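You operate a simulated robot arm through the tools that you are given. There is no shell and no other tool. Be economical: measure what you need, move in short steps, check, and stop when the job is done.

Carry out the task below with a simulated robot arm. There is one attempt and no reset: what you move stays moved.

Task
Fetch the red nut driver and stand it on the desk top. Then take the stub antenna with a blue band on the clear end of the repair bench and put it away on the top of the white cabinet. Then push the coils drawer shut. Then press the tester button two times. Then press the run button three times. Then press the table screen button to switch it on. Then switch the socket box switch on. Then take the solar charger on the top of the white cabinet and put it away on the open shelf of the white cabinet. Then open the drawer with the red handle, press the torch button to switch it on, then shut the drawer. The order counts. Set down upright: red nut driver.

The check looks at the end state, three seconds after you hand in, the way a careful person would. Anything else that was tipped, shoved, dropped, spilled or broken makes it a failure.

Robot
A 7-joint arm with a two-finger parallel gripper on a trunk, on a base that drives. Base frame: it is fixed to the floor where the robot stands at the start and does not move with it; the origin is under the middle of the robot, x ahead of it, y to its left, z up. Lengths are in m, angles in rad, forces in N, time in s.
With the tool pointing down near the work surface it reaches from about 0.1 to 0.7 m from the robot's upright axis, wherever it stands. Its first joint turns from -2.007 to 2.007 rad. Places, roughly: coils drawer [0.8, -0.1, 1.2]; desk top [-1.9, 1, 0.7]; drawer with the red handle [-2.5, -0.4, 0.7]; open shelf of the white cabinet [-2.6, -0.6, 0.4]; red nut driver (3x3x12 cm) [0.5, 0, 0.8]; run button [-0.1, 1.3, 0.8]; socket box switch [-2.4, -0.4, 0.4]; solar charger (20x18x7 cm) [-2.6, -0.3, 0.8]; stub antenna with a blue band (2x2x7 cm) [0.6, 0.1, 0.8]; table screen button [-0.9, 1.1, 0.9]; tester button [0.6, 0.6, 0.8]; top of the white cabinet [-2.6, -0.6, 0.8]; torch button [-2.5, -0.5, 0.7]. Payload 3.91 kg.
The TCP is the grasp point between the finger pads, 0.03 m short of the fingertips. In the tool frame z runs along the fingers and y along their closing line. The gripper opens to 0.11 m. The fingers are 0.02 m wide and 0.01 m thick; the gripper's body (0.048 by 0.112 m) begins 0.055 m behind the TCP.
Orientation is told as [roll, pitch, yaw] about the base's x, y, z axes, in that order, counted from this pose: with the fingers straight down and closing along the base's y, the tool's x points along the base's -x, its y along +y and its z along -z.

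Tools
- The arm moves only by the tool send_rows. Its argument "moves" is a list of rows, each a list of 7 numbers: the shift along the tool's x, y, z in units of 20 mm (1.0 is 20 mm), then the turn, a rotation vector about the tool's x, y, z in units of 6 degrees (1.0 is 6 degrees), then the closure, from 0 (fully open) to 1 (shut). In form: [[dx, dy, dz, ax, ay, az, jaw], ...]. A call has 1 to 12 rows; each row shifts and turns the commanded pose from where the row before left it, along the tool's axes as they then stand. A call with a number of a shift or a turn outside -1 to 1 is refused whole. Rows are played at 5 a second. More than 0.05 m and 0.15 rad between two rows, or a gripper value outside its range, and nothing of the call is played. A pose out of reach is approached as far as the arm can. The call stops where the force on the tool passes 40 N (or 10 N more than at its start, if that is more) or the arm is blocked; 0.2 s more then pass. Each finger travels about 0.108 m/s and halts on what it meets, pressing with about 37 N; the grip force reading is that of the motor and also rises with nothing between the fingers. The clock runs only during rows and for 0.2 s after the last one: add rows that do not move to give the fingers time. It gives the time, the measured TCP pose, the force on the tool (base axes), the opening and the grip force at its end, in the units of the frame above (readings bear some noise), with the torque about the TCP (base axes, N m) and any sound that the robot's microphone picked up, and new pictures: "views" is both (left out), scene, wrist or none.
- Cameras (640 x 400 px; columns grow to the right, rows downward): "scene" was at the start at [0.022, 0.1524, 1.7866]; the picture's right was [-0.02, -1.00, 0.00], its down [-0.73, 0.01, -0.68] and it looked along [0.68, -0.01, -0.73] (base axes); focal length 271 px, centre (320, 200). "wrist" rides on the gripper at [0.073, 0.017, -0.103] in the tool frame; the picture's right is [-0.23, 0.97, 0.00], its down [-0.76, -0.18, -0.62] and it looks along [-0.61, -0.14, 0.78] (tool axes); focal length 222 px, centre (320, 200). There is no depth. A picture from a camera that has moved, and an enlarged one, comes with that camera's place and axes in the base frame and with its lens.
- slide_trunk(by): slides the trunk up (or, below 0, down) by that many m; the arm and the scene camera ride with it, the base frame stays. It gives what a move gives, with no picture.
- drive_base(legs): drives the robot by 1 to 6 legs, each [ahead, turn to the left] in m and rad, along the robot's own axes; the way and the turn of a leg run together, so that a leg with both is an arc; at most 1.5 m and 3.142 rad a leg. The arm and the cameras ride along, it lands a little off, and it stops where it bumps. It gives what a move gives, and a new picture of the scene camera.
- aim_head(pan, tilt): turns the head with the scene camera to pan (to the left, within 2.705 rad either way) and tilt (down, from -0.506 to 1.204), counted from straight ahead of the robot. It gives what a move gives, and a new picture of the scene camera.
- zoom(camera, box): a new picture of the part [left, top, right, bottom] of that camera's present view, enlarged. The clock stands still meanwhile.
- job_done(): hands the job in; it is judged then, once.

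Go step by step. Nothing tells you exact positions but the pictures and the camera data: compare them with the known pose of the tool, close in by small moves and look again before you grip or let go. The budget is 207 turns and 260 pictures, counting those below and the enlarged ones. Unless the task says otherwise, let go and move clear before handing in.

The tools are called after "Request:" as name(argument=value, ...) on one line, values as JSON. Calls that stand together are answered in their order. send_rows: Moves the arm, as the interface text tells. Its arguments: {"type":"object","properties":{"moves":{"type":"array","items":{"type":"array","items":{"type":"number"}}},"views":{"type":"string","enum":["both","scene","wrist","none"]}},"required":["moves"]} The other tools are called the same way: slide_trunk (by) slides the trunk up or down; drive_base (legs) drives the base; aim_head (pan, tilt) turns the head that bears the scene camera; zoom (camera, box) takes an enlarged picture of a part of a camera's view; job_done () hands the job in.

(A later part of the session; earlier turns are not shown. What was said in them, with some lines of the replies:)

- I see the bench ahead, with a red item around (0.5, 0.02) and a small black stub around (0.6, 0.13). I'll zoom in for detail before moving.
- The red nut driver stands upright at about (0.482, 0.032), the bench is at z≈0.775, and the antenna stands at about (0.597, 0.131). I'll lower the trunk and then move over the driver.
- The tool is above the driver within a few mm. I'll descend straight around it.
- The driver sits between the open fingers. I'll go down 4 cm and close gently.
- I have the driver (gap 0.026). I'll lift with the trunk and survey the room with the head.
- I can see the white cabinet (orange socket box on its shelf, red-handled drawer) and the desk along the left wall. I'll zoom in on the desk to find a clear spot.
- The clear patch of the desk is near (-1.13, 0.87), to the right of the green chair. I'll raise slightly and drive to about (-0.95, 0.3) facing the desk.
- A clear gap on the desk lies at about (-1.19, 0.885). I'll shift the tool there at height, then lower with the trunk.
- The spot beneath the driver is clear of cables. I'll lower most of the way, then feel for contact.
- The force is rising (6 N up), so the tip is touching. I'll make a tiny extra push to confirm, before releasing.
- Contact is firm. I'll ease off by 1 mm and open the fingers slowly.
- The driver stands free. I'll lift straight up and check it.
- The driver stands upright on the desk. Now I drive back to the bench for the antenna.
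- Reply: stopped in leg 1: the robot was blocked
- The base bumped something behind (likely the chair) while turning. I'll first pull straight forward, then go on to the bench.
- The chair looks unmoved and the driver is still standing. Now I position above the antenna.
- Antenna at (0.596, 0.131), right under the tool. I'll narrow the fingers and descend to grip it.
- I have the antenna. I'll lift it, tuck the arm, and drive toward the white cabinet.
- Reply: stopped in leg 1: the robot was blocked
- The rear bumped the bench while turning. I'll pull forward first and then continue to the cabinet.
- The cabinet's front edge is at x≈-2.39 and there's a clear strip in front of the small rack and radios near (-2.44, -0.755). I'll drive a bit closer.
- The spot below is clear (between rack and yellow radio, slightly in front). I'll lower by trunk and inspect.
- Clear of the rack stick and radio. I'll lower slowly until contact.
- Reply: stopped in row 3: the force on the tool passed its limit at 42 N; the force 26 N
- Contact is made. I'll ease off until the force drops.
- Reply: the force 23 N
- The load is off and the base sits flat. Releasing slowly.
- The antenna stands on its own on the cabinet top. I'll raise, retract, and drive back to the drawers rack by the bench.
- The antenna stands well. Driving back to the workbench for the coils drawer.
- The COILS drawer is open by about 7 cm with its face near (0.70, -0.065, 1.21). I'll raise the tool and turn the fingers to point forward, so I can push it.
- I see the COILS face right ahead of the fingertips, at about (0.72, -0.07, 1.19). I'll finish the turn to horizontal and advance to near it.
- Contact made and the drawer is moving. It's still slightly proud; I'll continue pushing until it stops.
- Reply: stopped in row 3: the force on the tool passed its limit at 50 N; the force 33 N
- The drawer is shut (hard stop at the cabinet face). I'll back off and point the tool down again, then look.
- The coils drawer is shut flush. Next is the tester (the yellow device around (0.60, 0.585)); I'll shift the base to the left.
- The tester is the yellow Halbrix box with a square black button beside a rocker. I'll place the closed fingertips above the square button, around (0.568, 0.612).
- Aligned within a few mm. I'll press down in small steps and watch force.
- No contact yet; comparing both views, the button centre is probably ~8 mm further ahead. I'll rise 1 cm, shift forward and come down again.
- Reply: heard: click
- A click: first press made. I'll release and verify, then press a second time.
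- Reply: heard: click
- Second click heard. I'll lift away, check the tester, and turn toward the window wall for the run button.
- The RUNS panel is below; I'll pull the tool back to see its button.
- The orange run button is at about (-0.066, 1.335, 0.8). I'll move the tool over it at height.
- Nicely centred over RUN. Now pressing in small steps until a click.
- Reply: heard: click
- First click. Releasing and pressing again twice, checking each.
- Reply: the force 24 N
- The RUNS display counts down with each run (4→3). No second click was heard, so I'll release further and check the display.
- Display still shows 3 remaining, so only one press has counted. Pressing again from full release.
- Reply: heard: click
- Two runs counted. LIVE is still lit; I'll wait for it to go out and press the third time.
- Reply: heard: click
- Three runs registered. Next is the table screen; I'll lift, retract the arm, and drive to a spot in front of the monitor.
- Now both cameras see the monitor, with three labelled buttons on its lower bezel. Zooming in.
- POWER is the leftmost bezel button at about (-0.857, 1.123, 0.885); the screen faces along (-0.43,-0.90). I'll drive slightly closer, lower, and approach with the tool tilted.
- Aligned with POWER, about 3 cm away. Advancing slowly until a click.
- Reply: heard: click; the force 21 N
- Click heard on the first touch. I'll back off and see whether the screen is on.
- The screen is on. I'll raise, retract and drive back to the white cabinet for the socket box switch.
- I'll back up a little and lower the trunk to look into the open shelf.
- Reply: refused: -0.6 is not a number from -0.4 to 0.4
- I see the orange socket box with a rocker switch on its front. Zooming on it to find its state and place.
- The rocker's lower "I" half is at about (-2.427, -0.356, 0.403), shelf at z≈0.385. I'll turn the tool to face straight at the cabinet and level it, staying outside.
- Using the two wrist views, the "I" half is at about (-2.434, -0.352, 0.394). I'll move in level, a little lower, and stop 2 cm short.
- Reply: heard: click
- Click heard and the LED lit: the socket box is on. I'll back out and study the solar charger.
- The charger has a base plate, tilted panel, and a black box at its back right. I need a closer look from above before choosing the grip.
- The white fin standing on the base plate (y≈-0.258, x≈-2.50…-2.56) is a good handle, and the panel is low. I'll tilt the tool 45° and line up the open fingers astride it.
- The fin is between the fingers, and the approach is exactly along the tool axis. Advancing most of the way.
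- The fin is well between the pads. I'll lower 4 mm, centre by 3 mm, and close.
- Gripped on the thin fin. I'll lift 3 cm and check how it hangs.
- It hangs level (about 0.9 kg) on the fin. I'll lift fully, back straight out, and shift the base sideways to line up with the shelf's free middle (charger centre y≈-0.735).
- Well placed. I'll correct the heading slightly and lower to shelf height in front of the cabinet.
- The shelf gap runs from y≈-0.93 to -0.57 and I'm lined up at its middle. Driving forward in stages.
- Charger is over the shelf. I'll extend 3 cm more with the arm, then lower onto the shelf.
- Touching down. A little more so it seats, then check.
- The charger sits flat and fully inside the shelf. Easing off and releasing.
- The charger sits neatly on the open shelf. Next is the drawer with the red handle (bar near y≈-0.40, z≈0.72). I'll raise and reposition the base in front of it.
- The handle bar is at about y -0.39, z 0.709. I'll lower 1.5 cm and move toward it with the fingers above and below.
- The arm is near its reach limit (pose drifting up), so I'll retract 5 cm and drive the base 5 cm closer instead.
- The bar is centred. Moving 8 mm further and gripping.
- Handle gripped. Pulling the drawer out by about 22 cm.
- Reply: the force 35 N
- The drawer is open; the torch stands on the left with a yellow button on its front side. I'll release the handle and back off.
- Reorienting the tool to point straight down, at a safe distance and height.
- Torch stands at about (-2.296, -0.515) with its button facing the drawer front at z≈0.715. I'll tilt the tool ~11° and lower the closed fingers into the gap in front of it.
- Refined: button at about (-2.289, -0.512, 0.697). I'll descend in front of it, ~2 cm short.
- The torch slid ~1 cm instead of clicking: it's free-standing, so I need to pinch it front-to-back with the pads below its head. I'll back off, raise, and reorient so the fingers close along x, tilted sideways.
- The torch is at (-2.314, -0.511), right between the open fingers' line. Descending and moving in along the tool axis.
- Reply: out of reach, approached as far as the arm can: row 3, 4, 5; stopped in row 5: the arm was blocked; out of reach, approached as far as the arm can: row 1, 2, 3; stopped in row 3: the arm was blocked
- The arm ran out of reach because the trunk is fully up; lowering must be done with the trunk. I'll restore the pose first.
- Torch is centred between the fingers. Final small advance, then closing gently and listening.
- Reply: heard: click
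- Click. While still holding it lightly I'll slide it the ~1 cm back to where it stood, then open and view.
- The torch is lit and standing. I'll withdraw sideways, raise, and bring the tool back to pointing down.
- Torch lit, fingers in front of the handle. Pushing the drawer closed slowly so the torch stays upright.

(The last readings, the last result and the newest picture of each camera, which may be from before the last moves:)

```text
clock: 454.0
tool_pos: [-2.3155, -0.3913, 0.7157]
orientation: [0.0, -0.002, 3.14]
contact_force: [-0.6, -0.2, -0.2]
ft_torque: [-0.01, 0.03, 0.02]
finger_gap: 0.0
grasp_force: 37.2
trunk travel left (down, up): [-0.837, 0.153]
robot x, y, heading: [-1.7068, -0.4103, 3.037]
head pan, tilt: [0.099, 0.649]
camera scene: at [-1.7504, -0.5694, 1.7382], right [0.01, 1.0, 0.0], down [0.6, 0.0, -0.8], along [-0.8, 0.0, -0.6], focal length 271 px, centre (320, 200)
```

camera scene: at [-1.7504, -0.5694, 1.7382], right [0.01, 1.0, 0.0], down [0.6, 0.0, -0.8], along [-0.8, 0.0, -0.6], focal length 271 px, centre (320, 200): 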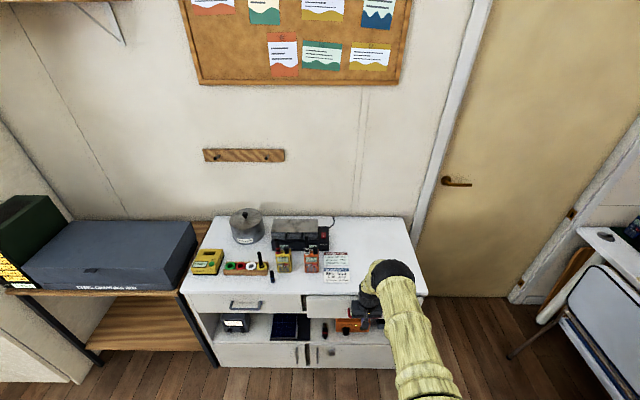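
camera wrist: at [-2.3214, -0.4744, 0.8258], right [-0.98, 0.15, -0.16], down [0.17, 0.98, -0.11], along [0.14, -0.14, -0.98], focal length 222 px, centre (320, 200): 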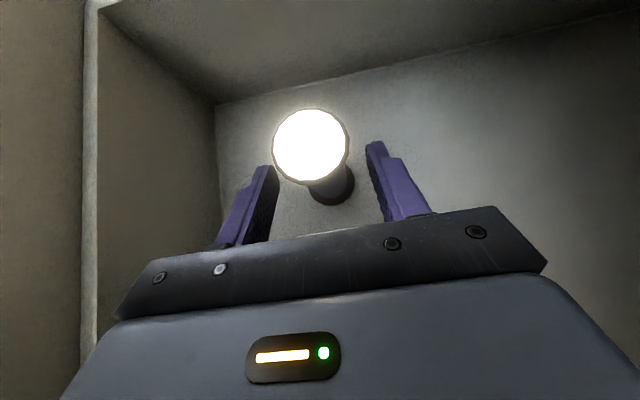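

Nearly shut. Pushing the last centimetres until it stops.

Request:
send_rows(moves=[[-0.3, 0, 0, 0, 0, 0, 1], [-0.3, 0, 0, 0, 0, 0, 1], [-0.3, 0, 0, 0, 0, 0, 1], [-0.3, 0, 0, 0, 0, 0, 1], [-0.3, 0, 0, 0, 0, 0, 1], [-0.2, 0, 0, 0, 0, 0, 1]], views="none")

```text
clock: 455.4
tool_pos: [-2.3366, -0.3919, 0.7118]
orientation: [-0.002, 0.017, 3.135]
contact_force: [18.0, 0.1, 4.1]
ft_torque: [0.11, 1.67, -0.27]
finger_gap: 0.0
grasp_force: 37.4
trunk travel left (down, up): [-0.837, 0.153]
robot x, y, heading: [-1.7064, -0.4115, 3.037]
head pan, tilt: [0.099, 0.649]
stopped in row 6: the force on the tool passed its limit at 45 N (the readings are from after the stop); the commanded pose is now the measured one
```

Hit the stop: drawer shut. Backing away and taking one last look.

Request:
send_rows(moves=[[1, 0, 0, 0, 0, 0, 1], [1, 0, 0, 0, 0, 0, 1], [1, 0, 0, 0, 0, 0, 1], [1, 0, 0, 0, 0, 0, 1], [1, -1, 0, 0, 0, 0, 1], [1, -1, 0, 0, 0, 0, 1], [1, -1, 0, 0, 0, 0, 1], [1, -1, 0, 0, 0, 0, 1], [0, -1, 0, 0, 0, 0, 1], [0, -1, 0, 0, 0, 0, 1]], views="none")

Request:
zoom(camera="scene", box=[170, 190, 450, 380])

```text
clock: 457.6
tool_pos: [-2.179, -0.2724, 0.7149]
orientation: [0.002, 0.011, 3.137]
contact_force: [0.0, 1.0, 0.4]
ft_torque: [0.01, 0.0, 0.0]
finger_gap: 0.0001
grasp_force: 36.8
trunk travel left (down, up): [-0.837, 0.153]
robot x, y, heading: [-1.7053, -0.4125, 3.032]
head pan, tilt: [0.099, 0.649]
```

```text
2.11 times, centred on (310, 285) of scene
camera zoom: at [-1.7493, -0.5687, 1.7383], right [0.01, 1.0, 0.0], down [0.6, 0.0, -0.8], along [-0.8, 0.0, -0.6], focal length 570 px, centre (341, 21)
```

zoom: 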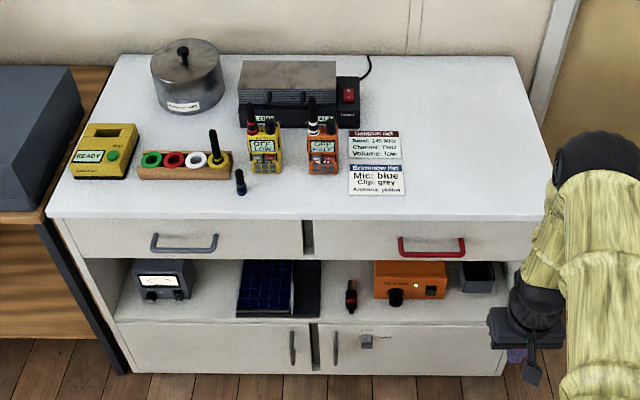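

The drawer is shut, the charger is on the open shelf, the antenna stands on the cabinet top, and the socket box is lit. Everything asked for is done and the arm is clear, so I'm handing in.

Request:
job_done()

```text
The job is handed in.
```

I finished every step in the order you gave, and the job is handed in; I don't have the check's result.

- **Red nut driver:** it stands upright on the desk top.
- **Stub antenna:** it stands on top of the white cabinet.
- **Coils drawer:** pushed shut to its stop.
- **Tester button:** pressed twice, with a click each time.
- **Run button:** pressed three times. The runs display went from 4 bars to 1. One extra push between the first and second made no click and did not count.
- **Table screen:** switched on with its power button, and the screen lit.
- **Socket box:** switched on, and its light came on.
- **Solar charger:** it sits on the open shelf of the white cabinet.
- **Torch:** it is lit, standing in the drawer with the red handle, and that drawer is shut. My first push slid the torch about 1 cm without a click, so I pinched the button instead and slid the torch back.

While turning, the base bumped something behind it by the desk (probably a chair) and also the bench edge, and stopped each time. The chairs looked unmoved afterwards; I made no specific check of the bench.
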